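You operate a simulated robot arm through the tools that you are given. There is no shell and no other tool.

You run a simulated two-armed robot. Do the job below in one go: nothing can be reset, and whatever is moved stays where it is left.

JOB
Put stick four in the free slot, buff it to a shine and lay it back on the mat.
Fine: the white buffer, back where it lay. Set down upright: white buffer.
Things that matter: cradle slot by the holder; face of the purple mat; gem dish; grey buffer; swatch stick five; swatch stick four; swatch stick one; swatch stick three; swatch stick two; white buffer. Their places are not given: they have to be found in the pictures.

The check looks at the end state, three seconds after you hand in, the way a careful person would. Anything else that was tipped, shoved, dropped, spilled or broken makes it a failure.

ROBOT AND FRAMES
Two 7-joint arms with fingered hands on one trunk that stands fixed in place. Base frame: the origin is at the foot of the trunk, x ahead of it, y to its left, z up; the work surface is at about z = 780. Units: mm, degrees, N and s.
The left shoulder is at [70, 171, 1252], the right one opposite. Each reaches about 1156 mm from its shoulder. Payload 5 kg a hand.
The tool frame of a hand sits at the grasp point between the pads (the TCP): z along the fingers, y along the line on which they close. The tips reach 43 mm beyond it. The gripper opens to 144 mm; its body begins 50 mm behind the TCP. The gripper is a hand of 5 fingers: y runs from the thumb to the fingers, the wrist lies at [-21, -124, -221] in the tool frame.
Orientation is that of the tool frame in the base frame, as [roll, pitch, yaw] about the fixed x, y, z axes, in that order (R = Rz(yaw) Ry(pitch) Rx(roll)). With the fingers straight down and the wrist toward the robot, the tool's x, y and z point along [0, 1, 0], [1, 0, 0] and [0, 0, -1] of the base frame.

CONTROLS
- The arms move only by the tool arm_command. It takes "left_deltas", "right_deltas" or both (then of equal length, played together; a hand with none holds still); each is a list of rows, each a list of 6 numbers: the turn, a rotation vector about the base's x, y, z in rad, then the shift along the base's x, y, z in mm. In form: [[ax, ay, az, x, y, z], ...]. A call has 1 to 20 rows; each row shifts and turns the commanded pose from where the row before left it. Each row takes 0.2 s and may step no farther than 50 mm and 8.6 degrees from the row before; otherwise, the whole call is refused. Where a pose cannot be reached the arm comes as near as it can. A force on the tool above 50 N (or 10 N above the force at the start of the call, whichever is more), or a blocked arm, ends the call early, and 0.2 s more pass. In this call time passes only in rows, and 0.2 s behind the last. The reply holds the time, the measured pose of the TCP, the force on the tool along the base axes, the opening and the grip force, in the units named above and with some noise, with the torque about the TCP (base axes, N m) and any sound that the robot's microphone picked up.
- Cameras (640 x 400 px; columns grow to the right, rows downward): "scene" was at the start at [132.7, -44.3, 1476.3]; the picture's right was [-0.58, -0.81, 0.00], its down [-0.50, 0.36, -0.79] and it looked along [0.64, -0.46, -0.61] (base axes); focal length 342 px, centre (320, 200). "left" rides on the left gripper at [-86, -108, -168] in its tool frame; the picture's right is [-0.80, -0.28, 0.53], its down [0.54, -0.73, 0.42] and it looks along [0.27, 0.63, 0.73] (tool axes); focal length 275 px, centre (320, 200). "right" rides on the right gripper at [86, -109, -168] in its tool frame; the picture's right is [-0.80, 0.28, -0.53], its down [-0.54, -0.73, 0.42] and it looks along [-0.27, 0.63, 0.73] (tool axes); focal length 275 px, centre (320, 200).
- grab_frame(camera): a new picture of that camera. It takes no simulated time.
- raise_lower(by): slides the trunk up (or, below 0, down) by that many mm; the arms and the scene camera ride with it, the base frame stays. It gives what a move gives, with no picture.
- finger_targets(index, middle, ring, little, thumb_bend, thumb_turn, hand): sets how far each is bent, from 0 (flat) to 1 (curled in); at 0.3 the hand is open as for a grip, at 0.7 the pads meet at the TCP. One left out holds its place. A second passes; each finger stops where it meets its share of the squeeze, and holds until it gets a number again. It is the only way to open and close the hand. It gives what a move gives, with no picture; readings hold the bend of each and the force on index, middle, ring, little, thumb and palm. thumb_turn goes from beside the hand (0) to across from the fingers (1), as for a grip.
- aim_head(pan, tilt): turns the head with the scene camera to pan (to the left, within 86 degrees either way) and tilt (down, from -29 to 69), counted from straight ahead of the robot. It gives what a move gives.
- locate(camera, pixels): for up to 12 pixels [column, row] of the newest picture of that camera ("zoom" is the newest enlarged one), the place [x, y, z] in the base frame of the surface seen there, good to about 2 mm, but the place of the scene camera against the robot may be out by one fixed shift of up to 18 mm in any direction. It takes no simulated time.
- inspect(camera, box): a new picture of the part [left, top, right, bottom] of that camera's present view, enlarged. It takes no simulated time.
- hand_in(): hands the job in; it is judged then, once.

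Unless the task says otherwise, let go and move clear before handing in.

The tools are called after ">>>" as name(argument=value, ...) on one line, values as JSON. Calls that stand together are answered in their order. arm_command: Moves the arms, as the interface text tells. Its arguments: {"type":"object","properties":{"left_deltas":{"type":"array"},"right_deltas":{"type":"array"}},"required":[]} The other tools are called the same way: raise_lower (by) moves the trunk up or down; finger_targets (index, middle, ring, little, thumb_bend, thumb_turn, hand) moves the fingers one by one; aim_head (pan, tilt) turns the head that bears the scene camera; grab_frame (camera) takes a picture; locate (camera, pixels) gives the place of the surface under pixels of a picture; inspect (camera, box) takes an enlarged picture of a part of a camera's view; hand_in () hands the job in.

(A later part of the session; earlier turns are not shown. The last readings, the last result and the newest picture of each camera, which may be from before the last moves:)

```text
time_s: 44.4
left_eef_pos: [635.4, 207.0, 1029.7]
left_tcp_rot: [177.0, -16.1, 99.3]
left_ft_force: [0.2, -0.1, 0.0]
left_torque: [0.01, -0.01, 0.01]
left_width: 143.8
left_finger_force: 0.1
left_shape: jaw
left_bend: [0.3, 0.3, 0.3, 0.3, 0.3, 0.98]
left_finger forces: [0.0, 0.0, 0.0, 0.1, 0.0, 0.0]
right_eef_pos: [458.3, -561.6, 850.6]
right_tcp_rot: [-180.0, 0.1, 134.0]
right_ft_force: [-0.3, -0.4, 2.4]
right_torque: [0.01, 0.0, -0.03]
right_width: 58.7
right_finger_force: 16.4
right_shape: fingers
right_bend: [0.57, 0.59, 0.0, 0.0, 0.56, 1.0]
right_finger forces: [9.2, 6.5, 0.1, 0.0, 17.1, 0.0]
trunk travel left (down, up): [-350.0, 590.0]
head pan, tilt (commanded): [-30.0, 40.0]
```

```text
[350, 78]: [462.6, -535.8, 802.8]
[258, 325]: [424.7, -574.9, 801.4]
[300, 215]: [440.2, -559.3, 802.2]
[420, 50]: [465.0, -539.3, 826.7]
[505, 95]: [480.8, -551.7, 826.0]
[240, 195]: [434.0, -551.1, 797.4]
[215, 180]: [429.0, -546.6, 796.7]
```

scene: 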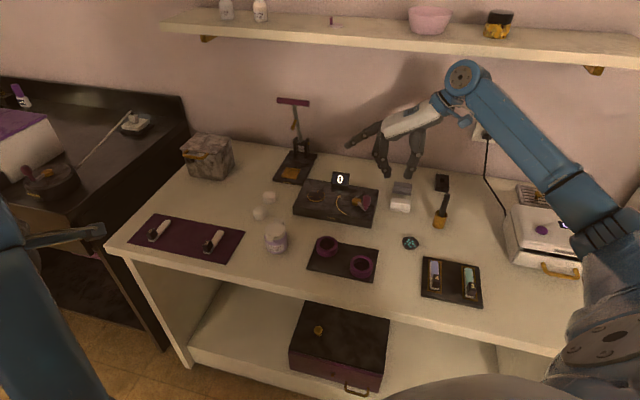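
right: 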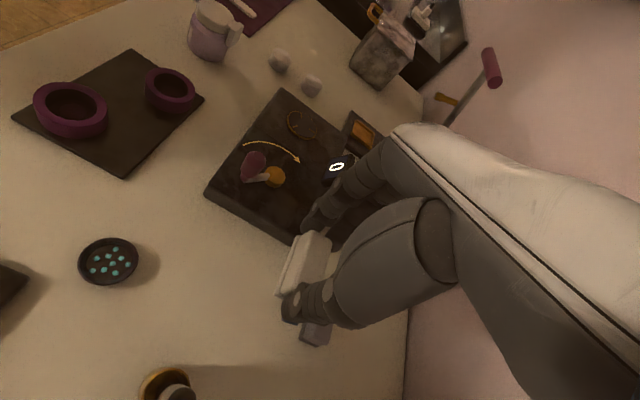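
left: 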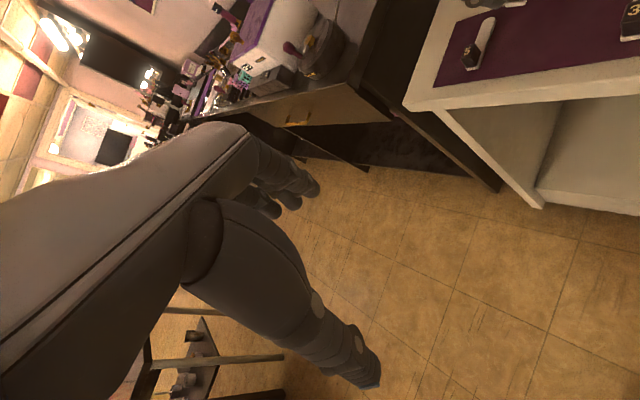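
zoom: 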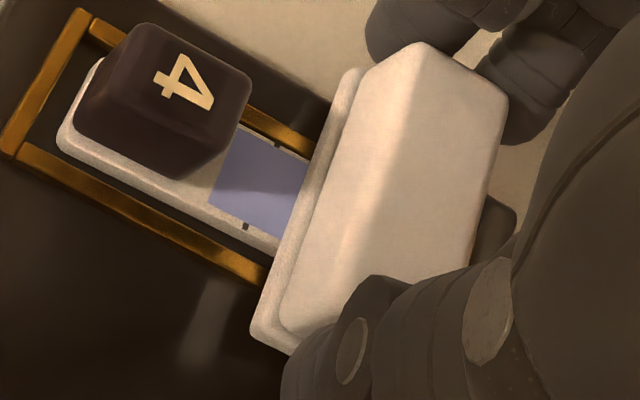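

Contact at 2.4 N, with the buffer base flat on the nail (802.8/801.4). I'll press 0.8 mm more and do the first back-and-forth strokes along the film.

>>> arm_command(right_deltas=[[0, 0, 0, 0, 0, -0.8], [0, 0, 0, -3.8, 3.8, 0], [0, 0, 0, -3.8, 3.8, 0], [0, 0, 0, -3.8, 3.8, 0], [0, 0, 0, 4.1, -4.1, 0], [0, 0, 0, 4.1, -4.1, 0], [0, 0, 0, 4.1, -4.1, 0], [0, 0, 0, 4.1, -4.1, 0], [0, 0, 0, 4.1, -4.1, 0]])

>>> inspect(camera="right", box=[240, 220, 340, 310])

>>> inspect(camera="scene", box=[415, 238, 475, 298])

```text
time_s: 46.4
left_eef_pos: [635.1, 206.3, 1029.2]
left_tcp_rot: [176.9, -16.1, 99.2]
left_ft_force: [0.2, -0.4, -0.1]
left_torque: [-0.04, 0.03, -0.03]
left_width: 143.8
left_finger_force: 0.1
left_shape: jaw
left_bend: [0.3, 0.3, 0.3, 0.3, 0.3, 0.98]
left_finger forces: [0.0, 0.1, 0.1, 0.1, 0.0, 0.0]
right_eef_pos: [465.9, -569.7, 850.1]
right_tcp_rot: [180.0, 0.1, 134.0]
right_ft_force: [-4.2, 2.9, 8.9]
right_torque: [0.1, 0.14, -0.03]
right_width: 59.0
right_finger_force: 16.5
right_shape: fingers
right_bend: [0.57, 0.6, 0.0, 0.0, 0.57, 1.0]
right_finger forces: [10.0, 5.6, 0.0, 0.0, 16.7, 0.0]
trunk travel left (down, up): [-350.0, 590.0]
head pan, tilt (commanded): [-30.0, 40.0]
```

```text
4.44 times, centred on (290, 265) of right
```

zoom: 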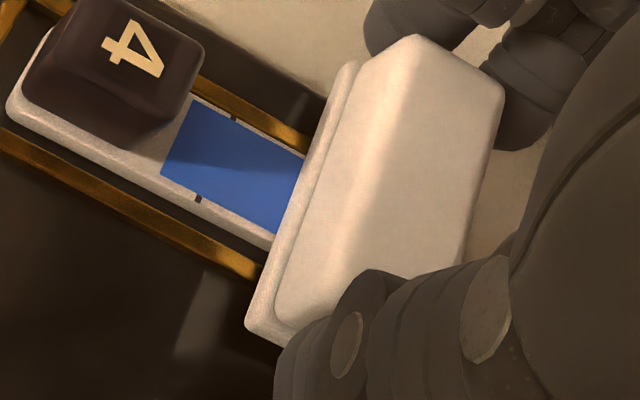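

```text
6.67 times, centred on (445, 268) of scene
```

zoom: 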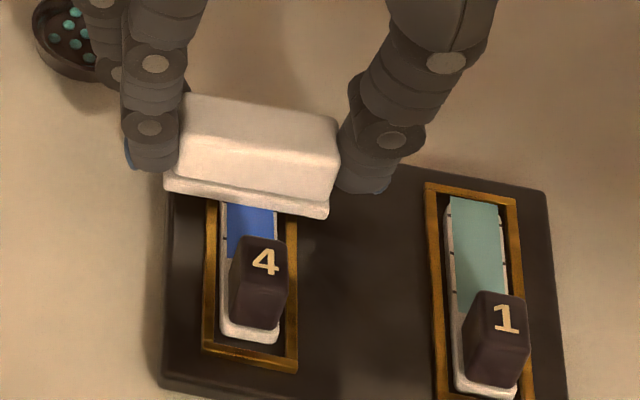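

The film turned from dull lilac to vivid blue, so the buffing is working (z force 8.9 N, friction about 5 N). I'll lift off to see whether the whole film has changed.

>>> arm_command(right_deltas=[[0, 0, 0, 0, 0, 2], [0, 0, 0, 0, 0, 10], [0, 0, 0, 10, -10, 20], [0, 0, 0, 15, -15, 20]])

>>> inspect(camera="right", box=[190, 220, 310, 340])

>>> inspect(camera="scene", box=[415, 238, 475, 298])

```text
time_s: 47.4
left_eef_pos: [634.8, 205.5, 1027.9]
left_tcp_rot: [176.9, -16.0, 99.1]
left_ft_force: [0.1, 0.8, 0.6]
left_torque: [-0.01, 0.03, 0.0]
left_width: 143.9
left_finger_force: 0.0
left_shape: jaw
left_bend: [0.3, 0.3, 0.3, 0.3, 0.3, 0.98]
left_finger forces: [0.0, 0.0, 0.1, 0.1, 0.1, 0.1]
right_eef_pos: [491.9, -596.8, 903.6]
right_tcp_rot: [179.9, 0.0, 134.1]
right_ft_force: [-0.5, -0.2, -0.7]
right_torque: [0.03, 0.02, -0.02]
right_width: 59.1
right_finger_force: 16.7
right_shape: fingers
right_bend: [0.57, 0.6, 0.0, 0.0, 0.57, 1.0]
right_finger forces: [9.2, 6.8, 0.0, 0.0, 16.6, 0.1]
trunk travel left (down, up): [-350.0, 590.0]
head pan, tilt (commanded): [-30.0, 40.0]
```

```text
3.33 times, centred on (250, 280) of right
```

zoom: 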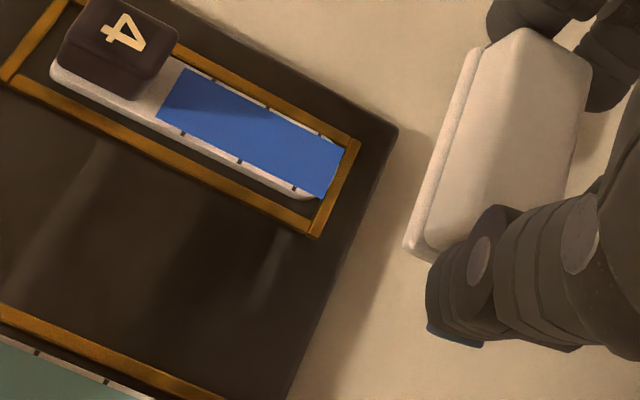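

```text
6.67 times, centred on (445, 268) of scene
```

zoom: 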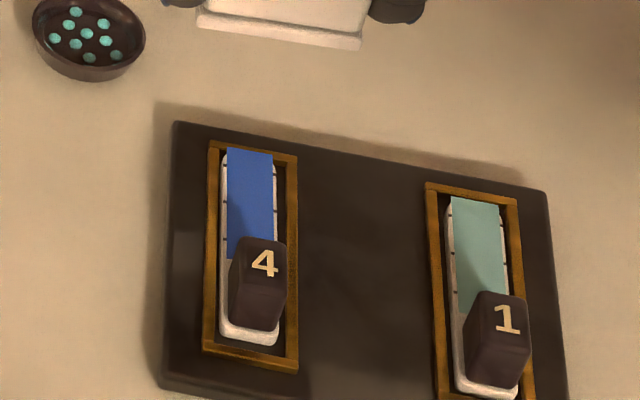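

The whole film is now uniformly vivid blue. Let me look close up at its finish.

>>> inspect(camera="right", box=[230, 235, 300, 285])

>>> inspect(camera="scene", box=[428, 256, 462, 292])

```text
8.00 times, centred on (265, 260) of right
```

zoom: 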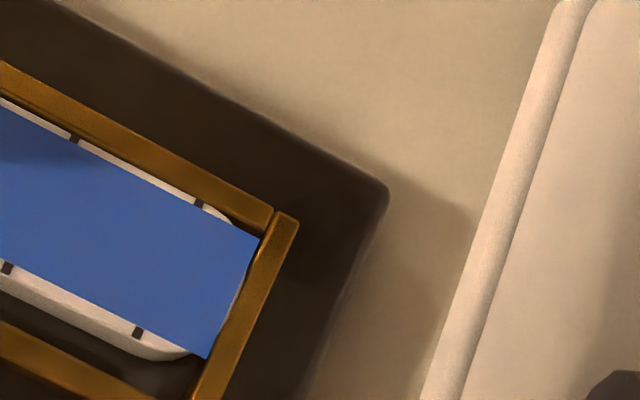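

```text
11.11 times, centred on (445, 274) of scene
```

zoom: 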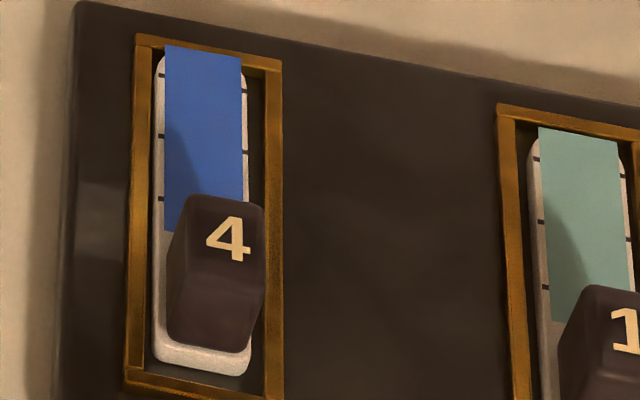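

The finish is uniform and vivid. To be sure it is fully buffed and not partway, I'll make one more light back-and-forth pass and compare the colour.

>>> arm_command(right_deltas=[[0, 0, 0, -15, 15, -15], [0, 0, 0, -15, 15, -15], [0, 0, 0, 0, 0, -12], [0, 0, 0, 0, 0, -7.4], [0, 0, 0, 0, 0, -1], [0, 0, 0, 0, 0, -1]])

>>> inspect(camera="right", box=[240, 220, 340, 310])

```text
time_s: 48.8
left_eef_pos: [635.8, 205.8, 1028.9]
left_tcp_rot: [176.9, -16.0, 99.2]
left_ft_force: [0.2, -0.1, 0.7]
left_torque: [0.03, 0.01, 0.01]
left_width: 143.9
left_finger_force: 0.0
left_shape: jaw
left_bend: [0.3, 0.3, 0.3, 0.3, 0.3, 0.98]
left_finger forces: [0.0, 0.0, 0.0, 0.0, 0.0, 0.0]
right_eef_pos: [460.9, -564.7, 851.1]
right_tcp_rot: [179.9, 0.0, 134.0]
right_ft_force: [-0.5, -0.4, 0.4]
right_torque: [0.0, -0.03, -0.01]
right_width: 58.9
right_finger_force: 16.5
right_shape: fingers
right_bend: [0.57, 0.6, 0.0, 0.0, 0.57, 1.0]
right_finger forces: [9.2, 6.9, 0.0, 0.0, 16.5, 0.0]
trunk travel left (down, up): [-350.0, 590.0]
head pan, tilt (commanded): [-30.0, 40.0]
```

```text
4.44 times, centred on (290, 265) of right
```

zoom: 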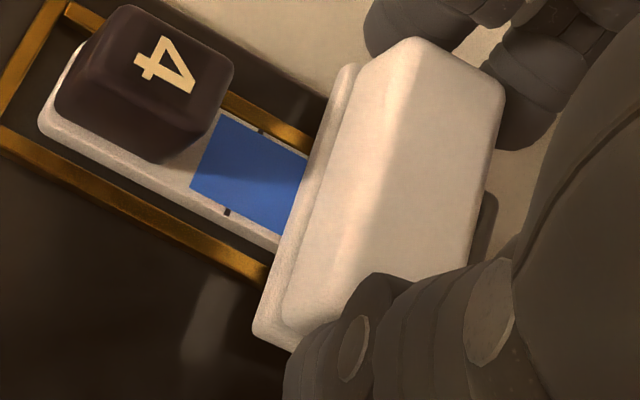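

Not quite in contact. I'll lower 1.3 mm more and stroke 20 mm back and forth.

>>> arm_command(right_deltas=[[0, 0, 0, 0, 0, -0.7], [0, 0, 0, 0, 0, -0.6], [0, 0, 0, -3.5, 3.5, 0], [0, 0, 0, -3.5, 3.5, 0], [0, 0, 0, -3.5, 3.5, 0], [0, 0, 0, -3.5, 3.5, 0], [0, 0, 0, 3.5, -3.5, 0], [0, 0, 0, 3.5, -3.5, 0], [0, 0, 0, 3.5, -3.5, 0], [0, 0, 0, 3.5, -3.5, 0], [0, 0, 0, 3.5, -3.5, 0]])

>>> inspect(camera="right", box=[240, 220, 340, 310])

```text
time_s: 51.2
left_eef_pos: [636.1, 204.8, 1029.4]
left_tcp_rot: [176.9, -16.2, 99.2]
left_ft_force: [-0.2, 0.6, -0.7]
left_torque: [-0.02, 0.0, 0.0]
left_width: 143.9
left_finger_force: 0.0
left_shape: jaw
left_bend: [0.3, 0.3, 0.3, 0.3, 0.3, 0.98]
left_finger forces: [0.0, 0.0, 0.1, 0.0, 0.0, 0.1]
right_eef_pos: [464.8, -568.8, 850.9]
right_tcp_rot: [180.0, 0.1, 134.0]
right_ft_force: [-2.0, 3.0, 5.4]
right_torque: [0.05, 0.2, -0.04]
right_width: 58.8
right_finger_force: 14.9
right_shape: fingers
right_bend: [0.57, 0.61, 0.0, 0.0, 0.58, 1.0]
right_finger forces: [11.2, 4.1, 0.0, 0.1, 14.5, 0.1]
trunk travel left (down, up): [-350.0, 590.0]
head pan, tilt (commanded): [-30.0, 40.0]
```

```text
4.44 times, centred on (290, 265) of right
```

zoom: 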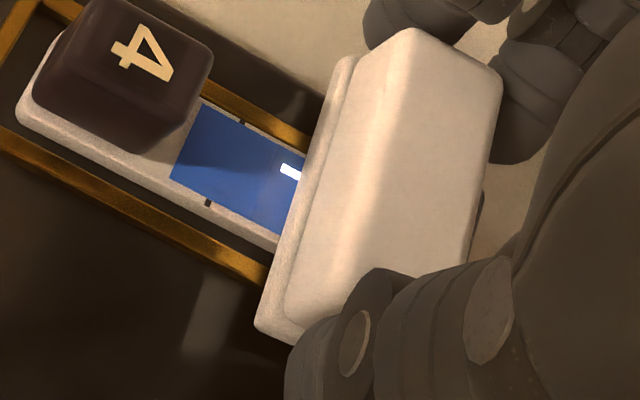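

A bright gleam has now appeared on the film at zoom (290,172), so the extra pass was needed. I'll lift off and look at the whole film.

>>> arm_command(right_deltas=[[0, 0, 0, 0, 0, 2], [0, 0, 0, 0, 0, 10], [0, 0, 0, 10, -10, 20], [0, 0, 0, 15, -15, 20]])

>>> inspect(camera="right", box=[190, 220, 310, 340])

>>> inspect(camera="scene", box=[415, 238, 475, 298])

```text
time_s: 52.2
left_eef_pos: [636.0, 205.1, 1029.1]
left_tcp_rot: [176.9, -16.0, 99.2]
left_ft_force: [0.4, -0.2, -1.3]
left_torque: [-0.02, 0.0, 0.0]
left_width: 143.8
left_finger_force: 0.0
left_shape: jaw
left_bend: [0.3, 0.3, 0.3, 0.3, 0.3, 0.98]
left_finger forces: [0.0, 0.0, 0.0, 0.0, 0.1, 0.1]
right_eef_pos: [489.6, -593.8, 902.6]
right_tcp_rot: [-179.9, -0.1, 134.0]
right_ft_force: [0.7, -0.9, 0.1]
right_torque: [0.01, 0.04, -0.01]
right_width: 58.8
right_finger_force: 14.7
right_shape: fingers
right_bend: [0.57, 0.61, 0.0, 0.0, 0.58, 1.0]
right_finger forces: [10.3, 5.0, 0.0, 0.1, 14.2, 0.0]
trunk travel left (down, up): [-350.0, 590.0]
head pan, tilt (commanded): [-30.0, 40.0]
```

```text
3.33 times, centred on (250, 280) of right
```

zoom: 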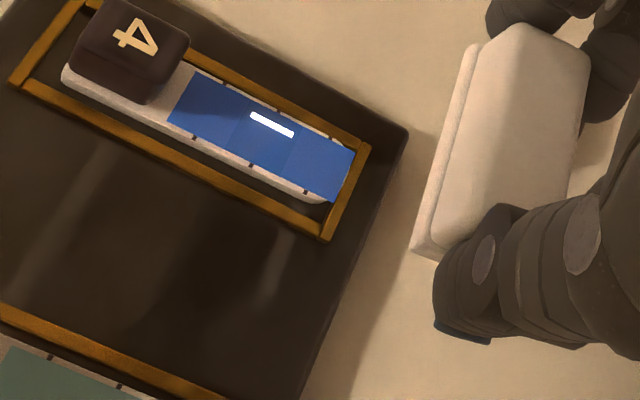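

```text
6.67 times, centred on (445, 268) of scene
```

zoom: 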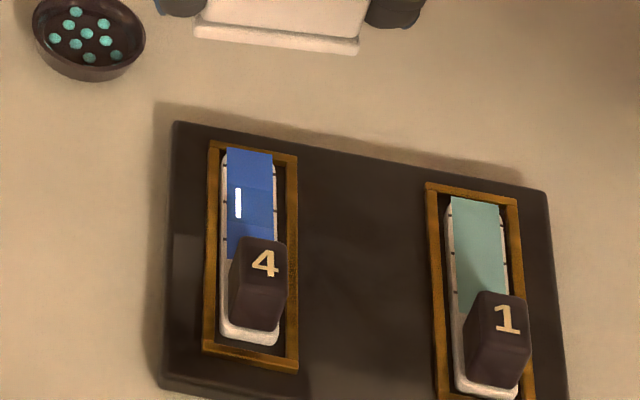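

The film has three zones, and only the middle third shows the white shine bar. The near and far thirds still need buffing. First I'll check the buffer's attitude in the grip.

>>> inspect(camera="right", box=[265, 220, 345, 310])

>>> locate(camera="zoom", pixels=[[284, 66], [190, 325], [345, 45], [435, 100], [310, 260], [400, 230], [240, 190], [300, 150], [380, 120]])

>>> inspect(camera="scene", box=[430, 220, 480, 255])

>>> locate(camera="zoom", pixels=[[130, 200], [300, 220], [200, 180], [250, 130], [150, 130], [300, 160]])

```text
4.44 times, centred on (305, 265) of right
```

zoom: 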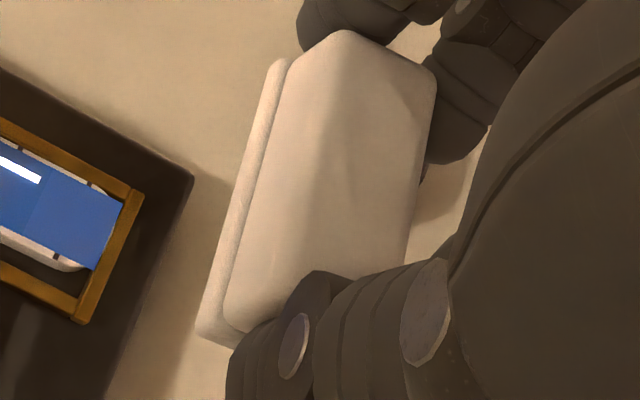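

```text
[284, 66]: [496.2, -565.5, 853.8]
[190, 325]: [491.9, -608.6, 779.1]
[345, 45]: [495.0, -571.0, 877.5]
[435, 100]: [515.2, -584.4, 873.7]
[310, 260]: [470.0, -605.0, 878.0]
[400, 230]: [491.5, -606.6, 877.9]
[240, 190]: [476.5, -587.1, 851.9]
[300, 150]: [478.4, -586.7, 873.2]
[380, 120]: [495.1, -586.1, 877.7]
```

```text
11.43 times, centred on (455, 238) of scene
```

zoom: 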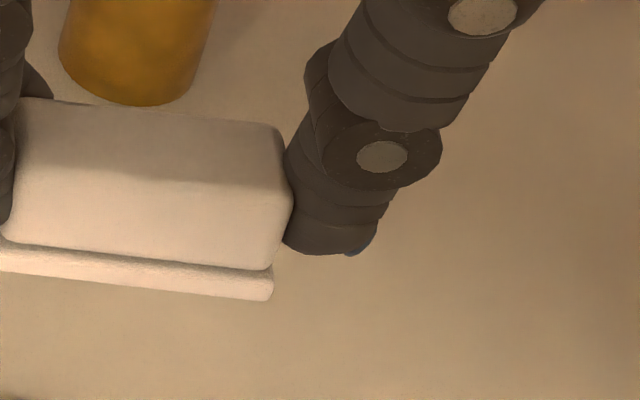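

```text
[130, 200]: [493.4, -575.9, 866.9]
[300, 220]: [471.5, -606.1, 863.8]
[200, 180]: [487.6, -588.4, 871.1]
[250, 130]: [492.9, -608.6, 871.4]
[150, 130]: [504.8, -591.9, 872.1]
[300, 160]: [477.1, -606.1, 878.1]
```

The buffer is still level and gripped. I'll go to the near third (buffer centre about 705 along, near edge ≥4 mm from the block), stopping about 1.5 mm above contact to check clearance.

>>> arm_command(right_deltas=[[0, 0, 0, -15, 15, 0], [0, 0, 0, -15, 15, -10], [0, 0, 0, -12.4, 12.4, -15], [0, 0, 0, 0, 0, -14], [0, 0, 0, 0, 0, -9], [0, 0, 0, 0, 0, -2]])

>>> inspect(camera="right", box=[240, 220, 340, 310])

>>> inspect(camera="scene", box=[415, 238, 475, 298])

```text
time_s: 53.6
left_eef_pos: [636.6, 204.6, 1028.6]
left_tcp_rot: [176.9, -16.0, 99.2]
left_ft_force: [0.2, 0.0, 0.6]
left_torque: [-0.01, -0.03, 0.02]
left_width: 144.1
left_finger_force: 0.0
left_shape: jaw
left_bend: [0.3, 0.3, 0.3, 0.3, 0.3, 0.98]
left_finger forces: [0.0, 0.0, 0.0, 0.0, 0.1, 0.1]
right_eef_pos: [447.8, -550.5, 850.8]
right_tcp_rot: [-180.0, 0.1, 134.0]
right_ft_force: [0.6, 0.3, 0.0]
right_torque: [0.0, -0.02, 0.02]
right_width: 58.8
right_finger_force: 15.1
right_shape: fingers
right_bend: [0.57, 0.61, 0.0, 0.0, 0.58, 1.0]
right_finger forces: [10.3, 4.9, 0.0, 0.0, 14.2, 0.0]
trunk travel left (down, up): [-350.0, 590.0]
head pan, tilt (commanded): [-30.0, 40.0]
```

```text
4.44 times, centred on (290, 265) of right
```

zoom: 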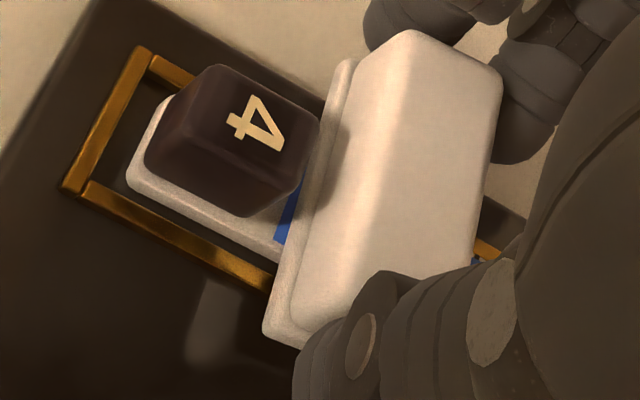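

```text
6.67 times, centred on (445, 268) of scene
```

zoom: 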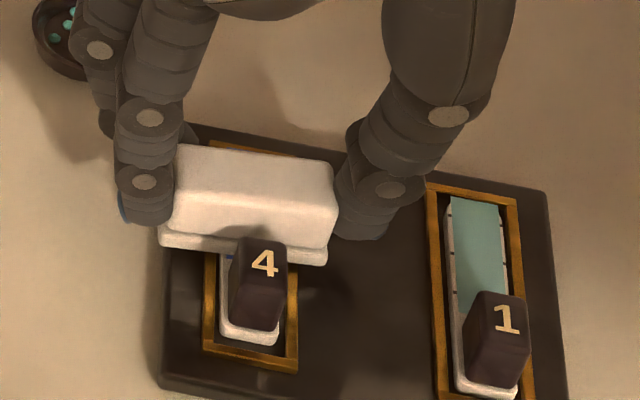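

There is a gap of about 5 mm between the buffer and the block. I'll lower to contact and make short 8 mm strokes on the near third.

>>> arm_command(right_deltas=[[0, 0, 0, 0, 0, -1], [0, 0, 0, 0, 0, -0.9], [0, 0, 0, -1.8, 1.8, 0], [0, 0, 0, 2.83, -2.83, 0], [0, 0, 0, 2.83, -2.83, 0], [0, 0, 0, -2.83, 2.83, 0], [0, 0, 0, -2.83, 2.83, 0], [0, 0, 0, 2.83, -2.83, 0], [0, 0, 0, 2.83, -2.83, 0]])

>>> inspect(camera="right", box=[240, 220, 340, 310])

```text
time_s: 55.6
left_eef_pos: [635.7, 207.3, 1029.3]
left_tcp_rot: [176.9, -16.0, 99.1]
left_ft_force: [-0.8, -1.1, -0.1]
left_torque: [-0.01, 0.0, -0.01]
left_width: 143.9
left_finger_force: 0.1
left_shape: jaw
left_bend: [0.3, 0.3, 0.3, 0.3, 0.3, 0.98]
left_finger forces: [0.0, 0.0, 0.1, 0.0, 0.0, 0.0]
right_eef_pos: [450.9, -553.2, 849.6]
right_tcp_rot: [180.0, 0.0, 134.0]
right_ft_force: [-3.0, 2.9, 7.0]
right_torque: [0.11, 0.15, 0.0]
right_width: 58.5
right_finger_force: 14.9
right_shape: fingers
right_bend: [0.56, 0.62, 0.0, 0.0, 0.58, 1.0]
right_finger forces: [11.9, 3.4, 0.0, 0.0, 14.0, 0.0]
trunk travel left (down, up): [-350.0, 590.0]
head pan, tilt (commanded): [-30.0, 40.0]
```

```text
4.44 times, centred on (290, 265) of right
```

zoom: 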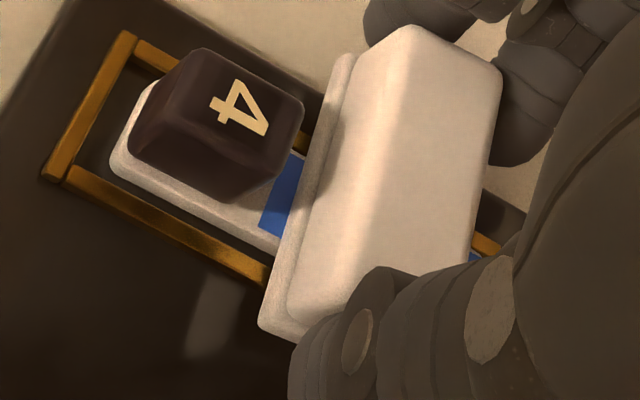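

Still blue in the visible sliver. Two more short double-strokes, then I'll slide toward the tip to reveal the near third.

>>> arm_command(right_deltas=[[0, 0, 0, -2.83, 2.83, 0], [0, 0, 0, -2.83, 2.83, 0], [0, 0, 0, 2.83, -2.83, 0], [0, 0, 0, 2.83, -2.83, 0], [0, 0, 0, -2.83, 2.83, 0], [0, 0, 0, -2.83, 2.83, 0], [0, 0, 0, 2.83, -2.83, 0], [0, 0, 0, 2.83, -2.83, 0], [0, 0, 0, 3.5, -3.5, 0], [0, 0, 0, 3.5, -3.5, 0], [0, 0, 0, 3.5, -3.5, 0]])

>>> inspect(camera="right", box=[240, 220, 340, 310])

```text
time_s: 58.0
left_eef_pos: [635.9, 205.5, 1029.7]
left_tcp_rot: [176.9, -16.1, 99.2]
left_ft_force: [-0.4, 0.1, 0.2]
left_torque: [-0.03, 0.0, 0.01]
left_width: 143.9
left_finger_force: 0.0
left_shape: jaw
left_bend: [0.3, 0.3, 0.3, 0.3, 0.3, 0.98]
left_finger forces: [0.0, 0.1, 0.1, 0.1, 0.0, 0.0]
right_eef_pos: [462.3, -566.3, 850.6]
right_tcp_rot: [-179.9, 0.0, 134.0]
right_ft_force: [-0.6, 1.2, 3.7]
right_torque: [0.06, 0.07, 0.01]
right_width: 59.0
right_finger_force: 14.7
right_shape: fingers
right_bend: [0.56, 0.62, 0.0, 0.0, 0.58, 1.0]
right_finger forces: [11.5, 4.2, 0.1, 0.0, 13.8, 0.0]
trunk travel left (down, up): [-350.0, 590.0]
head pan, tilt (commanded): [-30.0, 40.0]
```

```text
4.44 times, centred on (290, 265) of right
```

zoom: 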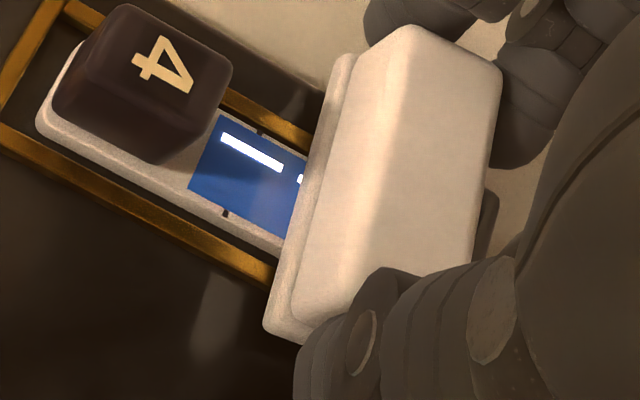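

The near third now shows its shine bar too. Next, the far third: I'll slide to centre 732 and stroke 732↔742, keeping the buffer's centre supported by the nail.

>>> arm_command(right_deltas=[[0, 0, 0, 2.4, -2.4, -0.3], [0, 0, 0, 2.4, -2.4, 0], [0, 0, 0, 3.5, -3.5, 0], [0, 0, 0, 3.5, -3.5, 0], [0, 0, 0, -3.5, 3.5, 0], [0, 0, 0, -3.5, 3.5, 0], [0, 0, 0, 3.5, -3.5, 0], [0, 0, 0, 3.5, -3.5, 0], [0, 0, 0, -3.5, 3.5, 0], [0, 0, 0, -3.5, 3.5, 0], [0, 0, 0, 3.5, -3.5, 0], [0, 0, 0, 3.5, -3.5, 0]])

>>> inspect(camera="right", box=[240, 220, 340, 310])

>>> inspect(camera="scene", box=[415, 238, 475, 298])

```text
time_s: 60.6
left_eef_pos: [636.1, 206.5, 1029.5]
left_tcp_rot: [176.9, -16.1, 99.1]
left_ft_force: [-0.4, 0.3, 0.4]
left_torque: [-0.02, -0.02, 0.0]
left_width: 144.0
left_finger_force: 0.1
left_shape: jaw
left_bend: [0.3, 0.3, 0.3, 0.3, 0.3, 0.98]
left_finger forces: [0.0, 0.0, 0.0, 0.1, 0.0, 0.1]
right_eef_pos: [473.1, -576.7, 850.5]
right_tcp_rot: [-180.0, -0.1, 133.9]
right_ft_force: [-3.9, 3.4, 7.5]
right_torque: [0.2, 0.21, -0.01]
right_width: 58.9
right_finger_force: 14.4
right_shape: fingers
right_bend: [0.56, 0.62, 0.0, 0.0, 0.59, 1.0]
right_finger forces: [12.4, 3.0, 0.0, 0.1, 13.6, 0.0]
trunk travel left (down, up): [-350.0, 590.0]
head pan, tilt (commanded): [-30.0, 40.0]
```

```text
4.44 times, centred on (290, 265) of right
```

zoom: 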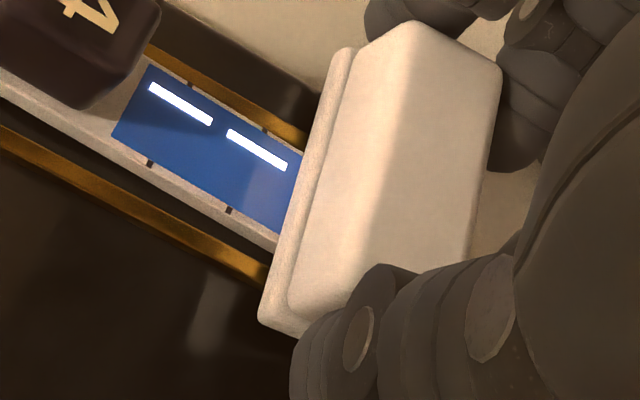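

```text
6.67 times, centred on (445, 268) of scene
```

zoom: 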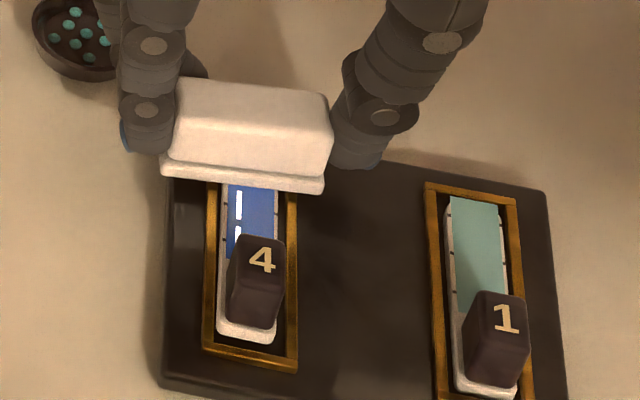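

Near and middle thirds shine. I'll lift off to check the far third.

>>> arm_command(right_deltas=[[0, 0, 0, 0, 0, 2], [0, 0, 0, 0, 0, 10], [0, 0, 0, 10, -10, 20], [0, 0, 0, 7, -7, 10]])

>>> inspect(camera="right", box=[190, 220, 310, 340])

>>> inspect(camera="scene", box=[415, 238, 475, 298])

```text
time_s: 61.6
left_eef_pos: [636.3, 206.0, 1029.1]
left_tcp_rot: [176.9, -16.1, 99.1]
left_ft_force: [-0.9, -0.3, 0.8]
left_torque: [0.0, -0.01, 0.0]
left_width: 144.2
left_finger_force: 0.0
left_shape: jaw
left_bend: [0.3, 0.3, 0.3, 0.3, 0.3, 0.98]
left_finger forces: [0.0, 0.0, 0.0, 0.1, 0.0, 0.1]
right_eef_pos: [489.8, -593.8, 891.6]
right_tcp_rot: [180.0, 0.0, 134.0]
right_ft_force: [0.7, 0.4, -0.6]
right_torque: [0.01, -0.01, 0.01]
right_width: 58.7
right_finger_force: 14.6
right_shape: fingers
right_bend: [0.56, 0.62, 0.0, 0.0, 0.58, 1.0]
right_finger forces: [11.4, 4.3, 0.0, 0.0, 13.6, 0.0]
trunk travel left (down, up): [-350.0, 590.0]
head pan, tilt (commanded): [-30.0, 40.0]
```

```text
3.33 times, centred on (250, 280) of right
```

zoom: 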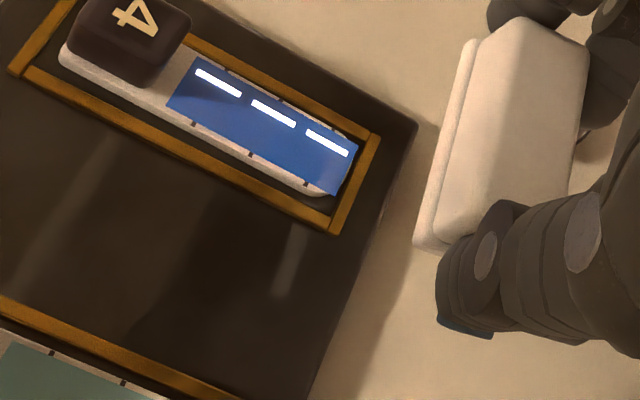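

```text
6.67 times, centred on (445, 268) of scene
```

zoom: 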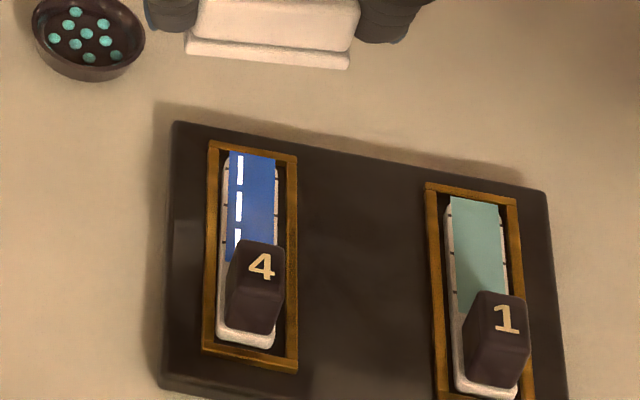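

All three thirds now show shine bars, so the buffing is done. I'll measure the buffer in the grip before returning it.

>>> inspect(camera="right", box=[265, 220, 345, 310])

>>> locate(camera="zoom", pixels=[[283, 60], [205, 322], [240, 190], [345, 40], [435, 95], [310, 260], [400, 230], [225, 240], [265, 110], [212, 335]])

>>> inspect(camera="scene", box=[430, 222, 480, 257])

>>> locate(camera="zoom", pixels=[[20, 230], [150, 250], [250, 265], [25, 150], [260, 180], [50, 110], [260, 130], [150, 120]])

```text
4.44 times, centred on (305, 265) of right
```

zoom: 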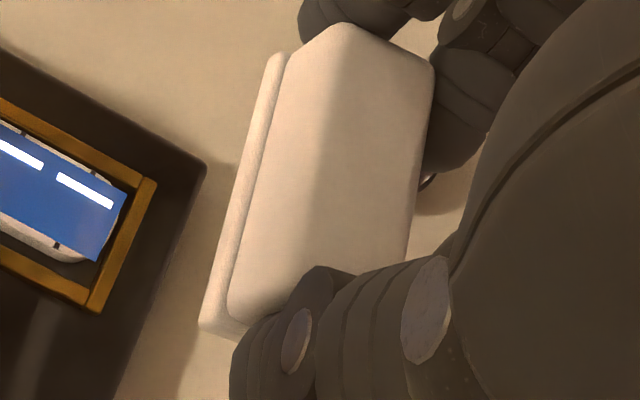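

```text
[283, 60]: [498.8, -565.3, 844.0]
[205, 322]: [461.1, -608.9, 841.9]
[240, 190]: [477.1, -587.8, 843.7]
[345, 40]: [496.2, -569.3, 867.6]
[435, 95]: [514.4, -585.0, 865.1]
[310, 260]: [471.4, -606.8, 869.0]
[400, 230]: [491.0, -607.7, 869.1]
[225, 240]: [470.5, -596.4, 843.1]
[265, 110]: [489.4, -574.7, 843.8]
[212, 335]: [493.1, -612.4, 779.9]
```

```text
11.43 times, centred on (455, 240) of scene
```

zoom: 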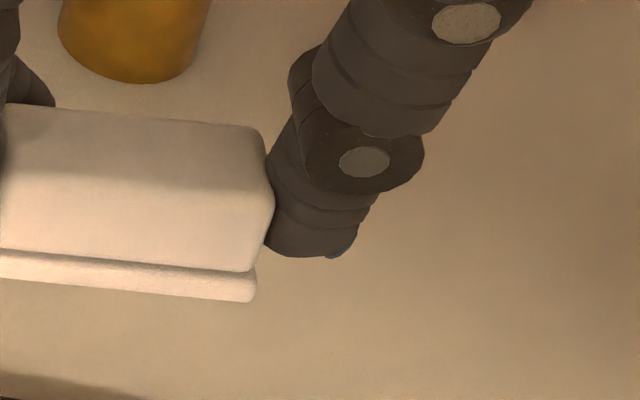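

```text
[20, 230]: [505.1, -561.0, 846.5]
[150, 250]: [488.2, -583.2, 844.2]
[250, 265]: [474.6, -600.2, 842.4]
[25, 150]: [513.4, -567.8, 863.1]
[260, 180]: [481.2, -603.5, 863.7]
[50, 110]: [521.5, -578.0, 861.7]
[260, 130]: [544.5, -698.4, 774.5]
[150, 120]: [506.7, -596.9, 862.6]
```

In the grip the buffer has yawed to about 49° (originally 44°). I'll carry it back high over the route, correcting yaw by −4.7°, and hover 40 mm above its original spot.

>>> arm_command(right_deltas=[[0, 0, 0, 10, -3, 30], [0, 0, 0, 20, -6, 30], [0, 0, -0.0137, 27.6, -7.84, 0], [0, 0, -0.0137, 27.6, -7.84, 0], [0, 0, -0.0137, 27.6, -7.84, 0], [0, 0, -0.0137, 27.6, -7.84, 0], [0, 0, -0.0137, 27.6, -7.84, 0], [0, 0, -0.0137, 27.6, -7.84, 0], [0, 0, 0, 0, 0, -30], [0, 0, 0, 0, 0, -25], [0, 0, 0, 0, 0, -20]])

>>> inspect(camera="right", box=[265, 210, 345, 310])

>>> locate(camera="zoom", pixels=[[285, 90], [225, 320], [250, 210], [335, 60], [415, 110], [260, 170], [240, 250]])

>>> inspect(camera="scene", box=[360, 140, 440, 220])

```text
time_s: 64.0
left_eef_pos: [636.4, 205.3, 1028.9]
left_tcp_rot: [176.9, -16.1, 99.4]
left_ft_force: [-0.2, -0.9, -0.1]
left_torque: [0.02, 0.01, 0.03]
left_width: 143.7
left_finger_force: 0.1
left_shape: jaw
left_bend: [0.3, 0.3, 0.3, 0.3, 0.3, 0.98]
left_finger forces: [0.1, 0.0, 0.0, 0.0, 0.0, 0.0]
right_eef_pos: [687.2, -651.0, 874.7]
right_tcp_rot: [-179.9, 0.0, 129.5]
right_ft_force: [-0.6, -0.5, 0.1]
right_torque: [0.03, 0.01, 0.04]
right_width: 58.8
right_finger_force: 14.3
right_shape: fingers
right_bend: [0.56, 0.62, 0.0, 0.0, 0.58, 1.0]
right_finger forces: [11.5, 4.2, 0.1, 0.0, 13.3, 0.0]
trunk travel left (down, up): [-350.0, 590.0]
head pan, tilt (commanded): [-30.0, 40.0]
```

```text
4.00 times, centred on (305, 260) of right
```

zoom: 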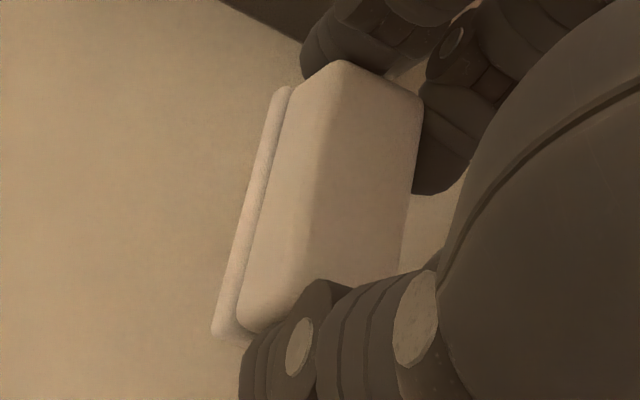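

```text
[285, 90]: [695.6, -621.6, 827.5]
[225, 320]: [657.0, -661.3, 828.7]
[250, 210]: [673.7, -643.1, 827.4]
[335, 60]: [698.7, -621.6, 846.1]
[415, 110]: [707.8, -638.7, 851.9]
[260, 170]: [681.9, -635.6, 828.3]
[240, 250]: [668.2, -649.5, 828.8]
```

```text
5.00 times, centred on (400, 180) of scene
```

zoom: 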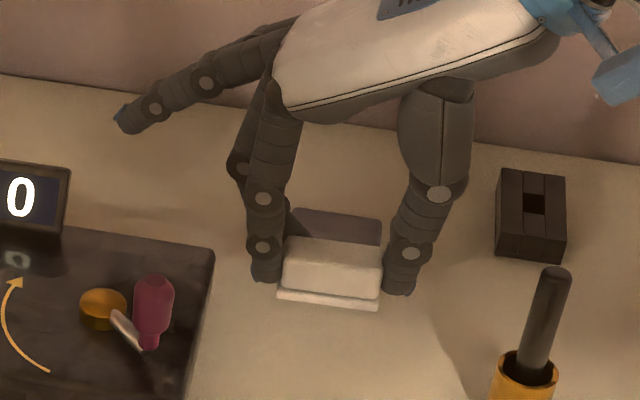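

The buffer is above its original footprint (corners within about 1.5 mm, angle 45.8° vs 44.1°). I'll fine-correct and lower 36 mm.

>>> arm_command(right_deltas=[[0, 0, -0.026, 0.1, -1.3, -14], [0, 0, 0, 0, 0, -12], [0, 0, 0, 0, 0, -10]])

>>> inspect(camera="right", box=[265, 210, 345, 310])

>>> locate(camera="zoom", pixels=[[285, 90], [225, 320], [250, 210], [335, 60], [415, 110], [260, 170], [240, 250]])

>>> inspect(camera="scene", box=[360, 160, 430, 220])

```text
time_s: 64.8
left_eef_pos: [636.6, 205.2, 1028.9]
left_tcp_rot: [176.9, -16.1, 99.2]
left_ft_force: [0.7, 0.2, 0.7]
left_torque: [0.02, 0.03, 0.01]
left_width: 144.1
left_finger_force: 0.1
left_shape: jaw
left_bend: [0.3, 0.3, 0.3, 0.3, 0.3, 0.98]
left_finger forces: [0.1, 0.1, 0.1, 0.0, 0.1, 0.0]
right_eef_pos: [686.9, -651.1, 839.8]
right_tcp_rot: [-180.0, 0.1, 127.7]
right_ft_force: [-0.2, -0.8, 0.4]
right_torque: [-0.03, 0.02, -0.05]
right_width: 58.7
right_finger_force: 14.6
right_shape: fingers
right_bend: [0.56, 0.62, 0.0, 0.0, 0.58, 1.0]
right_finger forces: [11.4, 4.2, 0.0, 0.0, 13.3, 0.1]
trunk travel left (down, up): [-350.0, 590.0]
head pan, tilt (commanded): [-30.0, 40.0]
```

```text
4.00 times, centred on (305, 260) of right
```

zoom: 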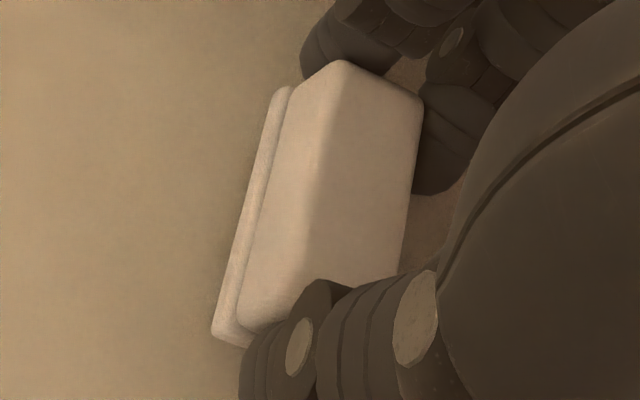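

```text
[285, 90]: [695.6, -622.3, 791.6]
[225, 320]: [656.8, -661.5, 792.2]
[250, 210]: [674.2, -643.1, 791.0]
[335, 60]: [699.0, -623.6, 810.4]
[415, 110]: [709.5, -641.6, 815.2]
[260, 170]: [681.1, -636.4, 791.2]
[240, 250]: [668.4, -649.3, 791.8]
```

```text
6.67 times, centred on (395, 190) of scene
```

zoom: 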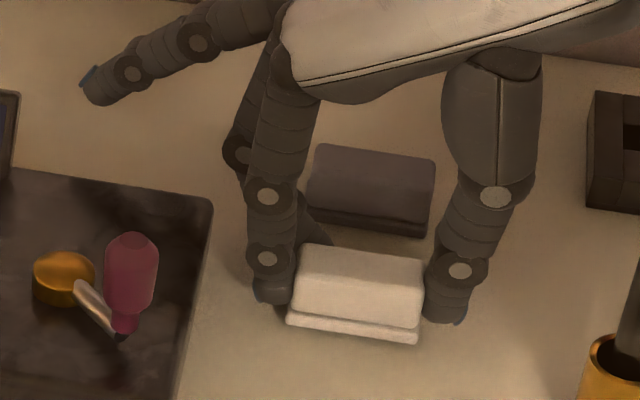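

>>> arm_command(right_deltas=[[0, 0, 0, 0.2, -0.8, -2], [0, 0, 0, 0, 0, -2], [0, 0, 0, 0, 0, -0.7]])

```text
time_s: 65.6
left_eef_pos: [637.2, 205.1, 1029.2]
left_tcp_rot: [176.8, -16.1, 99.2]
left_ft_force: [0.1, -0.3, -0.6]
left_torque: [-0.03, 0.0, -0.04]
left_width: 144.0
left_finger_force: 0.1
left_shape: jaw
left_bend: [0.3, 0.3, 0.3, 0.3, 0.3, 0.98]
left_finger forces: [0.1, 0.0, 0.1, 0.0, 0.0, 0.1]
right_eef_pos: [687.5, -653.2, 836.4]
right_tcp_rot: [179.9, 0.0, 127.8]
right_ft_force: [0.3, 0.5, -0.7]
right_torque: [0.01, -0.02, -0.02]
right_width: 58.9
right_finger_force: 14.9
right_shape: fingers
right_bend: [0.56, 0.62, 0.0, 0.0, 0.58, 1.0]
right_finger forces: [11.4, 4.2, 0.0, 0.0, 13.4, 0.1]
trunk travel left (down, up): [-350.0, 590.0]
head pan, tilt (commanded): [-30.0, 40.0]
```

No contact yet. I'll continue in 0.7 mm steps.

>>> arm_command(right_deltas=[[0, 0, 0, 0, 0, -0.7], [0, 0, 0, 0, 0, -0.7]])

```text
time_s: 66.2
left_eef_pos: [635.9, 205.1, 1030.4]
left_tcp_rot: [176.9, -16.0, 99.2]
left_ft_force: [0.0, -0.1, 0.7]
left_torque: [0.0, 0.02, 0.03]
left_width: 143.8
left_finger_force: 0.1
left_shape: jaw
left_bend: [0.3, 0.3, 0.3, 0.3, 0.3, 0.98]
left_finger forces: [0.0, 0.1, 0.0, 0.1, 0.0, 0.0]
right_eef_pos: [687.4, -651.6, 833.8]
right_tcp_rot: [179.9, 0.0, 127.8]
right_ft_force: [0.4, -0.2, -0.6]
right_torque: [0.0, 0.0, -0.01]
right_width: 58.6
right_finger_force: 14.6
right_shape: fingers
right_bend: [0.56, 0.62, 0.0, 0.0, 0.58, 1.0]
right_finger forces: [11.4, 4.3, 0.1, 0.1, 13.3, 0.0]
trunk travel left (down, up): [-350.0, 590.0]
head pan, tilt (commanded): [-30.0, 40.0]
```

>>> arm_command(right_deltas=[[0, 0, 0, 0, 0, -0.6], [0, 0, 0, 0, 0, -0.6]])

>>> inspect(camera="scene", box=[360, 160, 430, 220])

```text
time_s: 66.8
left_eef_pos: [635.8, 205.9, 1030.2]
left_tcp_rot: [176.8, -16.1, 99.2]
left_ft_force: [-0.7, 0.2, 0.1]
left_torque: [-0.03, -0.01, 0.03]
left_width: 143.9
left_finger_force: 0.1
left_shape: jaw
left_bend: [0.3, 0.3, 0.3, 0.3, 0.3, 0.98]
left_finger forces: [0.0, 0.0, 0.0, 0.0, 0.0, 0.0]
right_eef_pos: [687.1, -653.7, 834.4]
right_tcp_rot: [-180.0, 0.1, 127.9]
right_ft_force: [-0.2, -0.7, 3.4]
right_torque: [0.02, -0.08, 0.0]
right_width: 58.8
right_finger_force: 15.0
right_shape: fingers
right_bend: [0.56, 0.62, 0.0, 0.0, 0.58, 1.0]
right_finger forces: [11.6, 4.5, 0.0, 0.1, 13.5, 0.0]
trunk travel left (down, up): [-350.0, 590.0]
head pan, tilt (commanded): [-30.0, 40.0]
```

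```text
6.67 times, centred on (395, 190) of scene
```

zoom: 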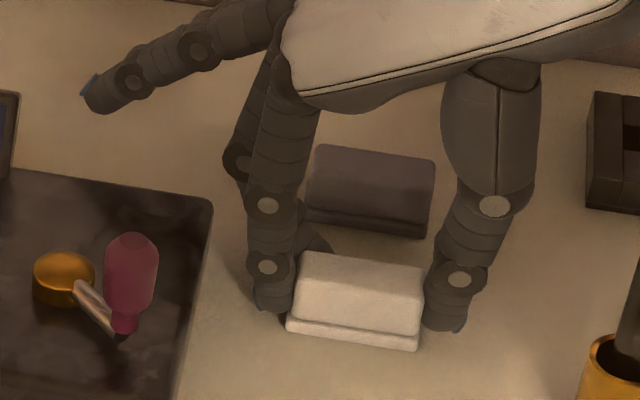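

Touchdown at 3.4 N, with the base corners at the same pixels as originally. I'll release gently without opening toward the display board too much.

>>> finger_targets(hand="right", index=0.545, middle=0.56, thumb_bend=0.55)

>>> inspect(camera="scene", box=[360, 160, 430, 220])

```text
time_s: 67.8
left_eef_pos: [636.2, 205.1, 1028.7]
left_tcp_rot: [176.9, -16.1, 99.3]
left_ft_force: [-0.5, 1.3, 0.5]
left_torque: [-0.01, -0.01, 0.01]
left_width: 143.6
left_finger_force: 0.1
left_shape: jaw
left_bend: [0.3, 0.3, 0.3, 0.3, 0.3, 0.98]
left_finger forces: [0.0, 0.0, 0.0, 0.0, 0.0, 0.1]
right_eef_pos: [686.7, -652.1, 833.8]
right_tcp_rot: [179.9, 0.0, 127.9]
right_ft_force: [-0.2, 0.2, -0.2]
right_torque: [0.0, 0.02, 0.02]
right_width: 63.1
right_finger_force: 0.1
right_shape: fingers
right_bend: [0.54, 0.56, 0.0, 0.0, 0.55, 1.0]
right_finger forces: [0.2, 0.0, 0.0, 0.0, 0.4, 0.0]
trunk travel left (down, up): [-350.0, 590.0]
head pan, tilt (commanded): [-30.0, 40.0]
```

```text
6.67 times, centred on (395, 190) of scene
```

zoom: 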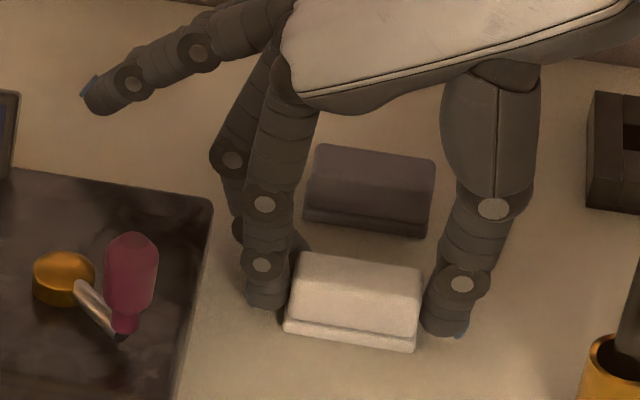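

>>> finger_targets(hand="right", index=0.53, middle=0.54, thumb_bend=0.52)

>>> inspect(camera="scene", box=[360, 160, 430, 220])

>>> inspect(camera="right", box=[265, 180, 385, 320])

```text
time_s: 68.8
left_eef_pos: [636.5, 206.3, 1029.4]
left_tcp_rot: [176.9, -16.1, 99.3]
left_ft_force: [0.3, 0.0, 0.2]
left_torque: [-0.02, -0.05, 0.01]
left_width: 144.0
left_finger_force: 0.1
left_shape: jaw
left_bend: [0.3, 0.3, 0.3, 0.3, 0.3, 0.98]
left_finger forces: [0.0, 0.0, 0.1, 0.0, 0.0, 0.0]
right_eef_pos: [685.8, -651.5, 833.6]
right_tcp_rot: [179.9, 0.1, 127.8]
right_ft_force: [0.3, -0.3, 0.1]
right_torque: [-0.03, 0.0, -0.01]
right_width: 68.6
right_finger_force: 0.1
right_shape: fingers
right_bend: [0.53, 0.54, 0.0, 0.0, 0.52, 1.0]
right_finger forces: [0.0, 0.0, 0.1, 0.1, 0.0, 0.0]
trunk travel left (down, up): [-350.0, 590.0]
head pan, tilt (commanded): [-30.0, 40.0]
```

```text
6.67 times, centred on (395, 190) of scene
```

zoom: 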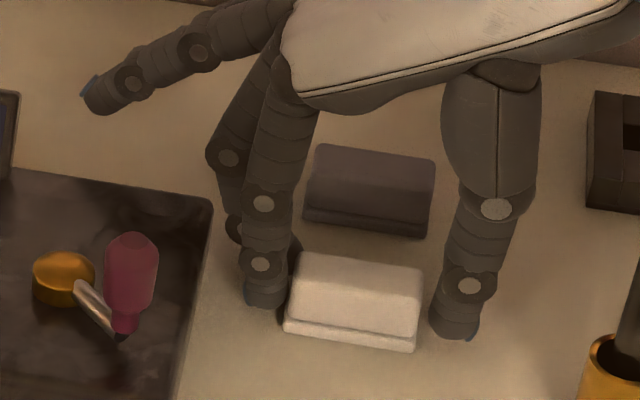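

```text
2.86 times, centred on (325, 250) of right
```

zoom: 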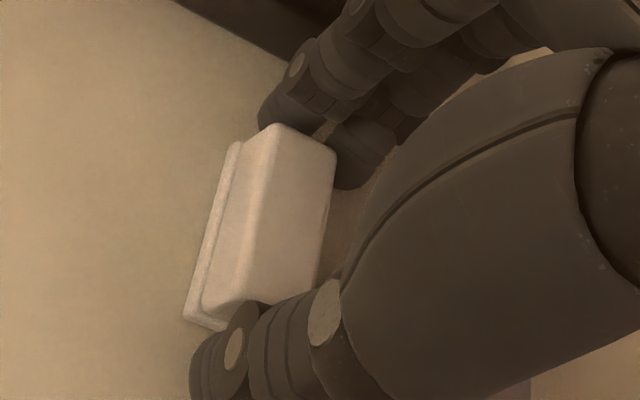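

All finger forces are zero. I'll lift straight up.

>>> arm_command(right_deltas=[[0, 0, 0, 0.4, 0.3, 3], [0, 0, 0, 0, 0, 7], [0, 0, 0, 0, 0, 15], [0, 0, 0, 0, 0, 30], [0, 0, 0, 0, 0, 40], [0, 0, 0, 0, 0, 40]])

>>> inspect(camera="scene", box=[380, 175, 430, 220])

>>> locate(camera="zoom", pixels=[[213, 207], [364, 230], [187, 300], [355, 328], [285, 238], [270, 310]])

>>> grab_frame(camera="right")

```text
time_s: 70.2
left_eef_pos: [635.3, 206.2, 1029.2]
left_tcp_rot: [176.8, -16.0, 99.2]
left_ft_force: [0.6, 0.5, -0.2]
left_torque: [0.0, -0.02, 0.0]
left_width: 144.0
left_finger_force: 0.0
left_shape: jaw
left_bend: [0.3, 0.3, 0.3, 0.3, 0.3, 0.98]
left_finger forces: [0.0, 0.0, 0.1, 0.1, 0.1, 0.1]
right_eef_pos: [686.9, -652.3, 967.8]
right_tcp_rot: [-179.9, 0.0, 127.8]
right_ft_force: [-0.9, 1.0, -0.4]
right_torque: [-0.02, -0.02, 0.01]
right_width: 68.7
right_finger_force: 0.1
right_shape: fingers
right_bend: [0.53, 0.54, 0.0, 0.0, 0.52, 1.0]
right_finger forces: [0.0, 0.1, 0.0, 0.0, 0.0, 0.0]
trunk travel left (down, up): [-350.0, 590.0]
head pan, tilt (commanded): [-30.0, 40.0]
```

```text
8.89 times, centred on (405, 198) of scene
```

zoom: 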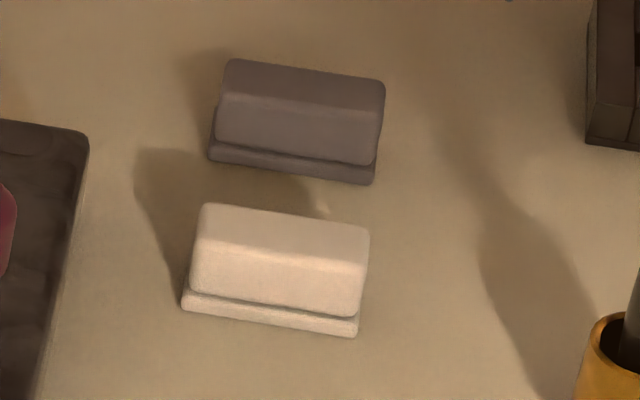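

```text
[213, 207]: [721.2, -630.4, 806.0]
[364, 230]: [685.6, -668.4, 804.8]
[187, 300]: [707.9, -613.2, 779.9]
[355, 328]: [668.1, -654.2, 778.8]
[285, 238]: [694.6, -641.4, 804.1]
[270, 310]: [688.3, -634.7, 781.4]
```

```text
taken
```

right: 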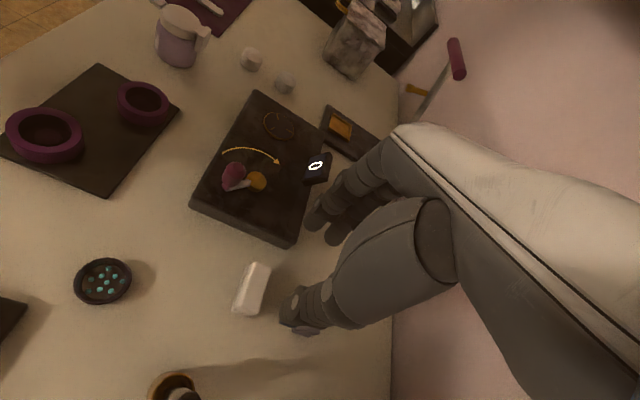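

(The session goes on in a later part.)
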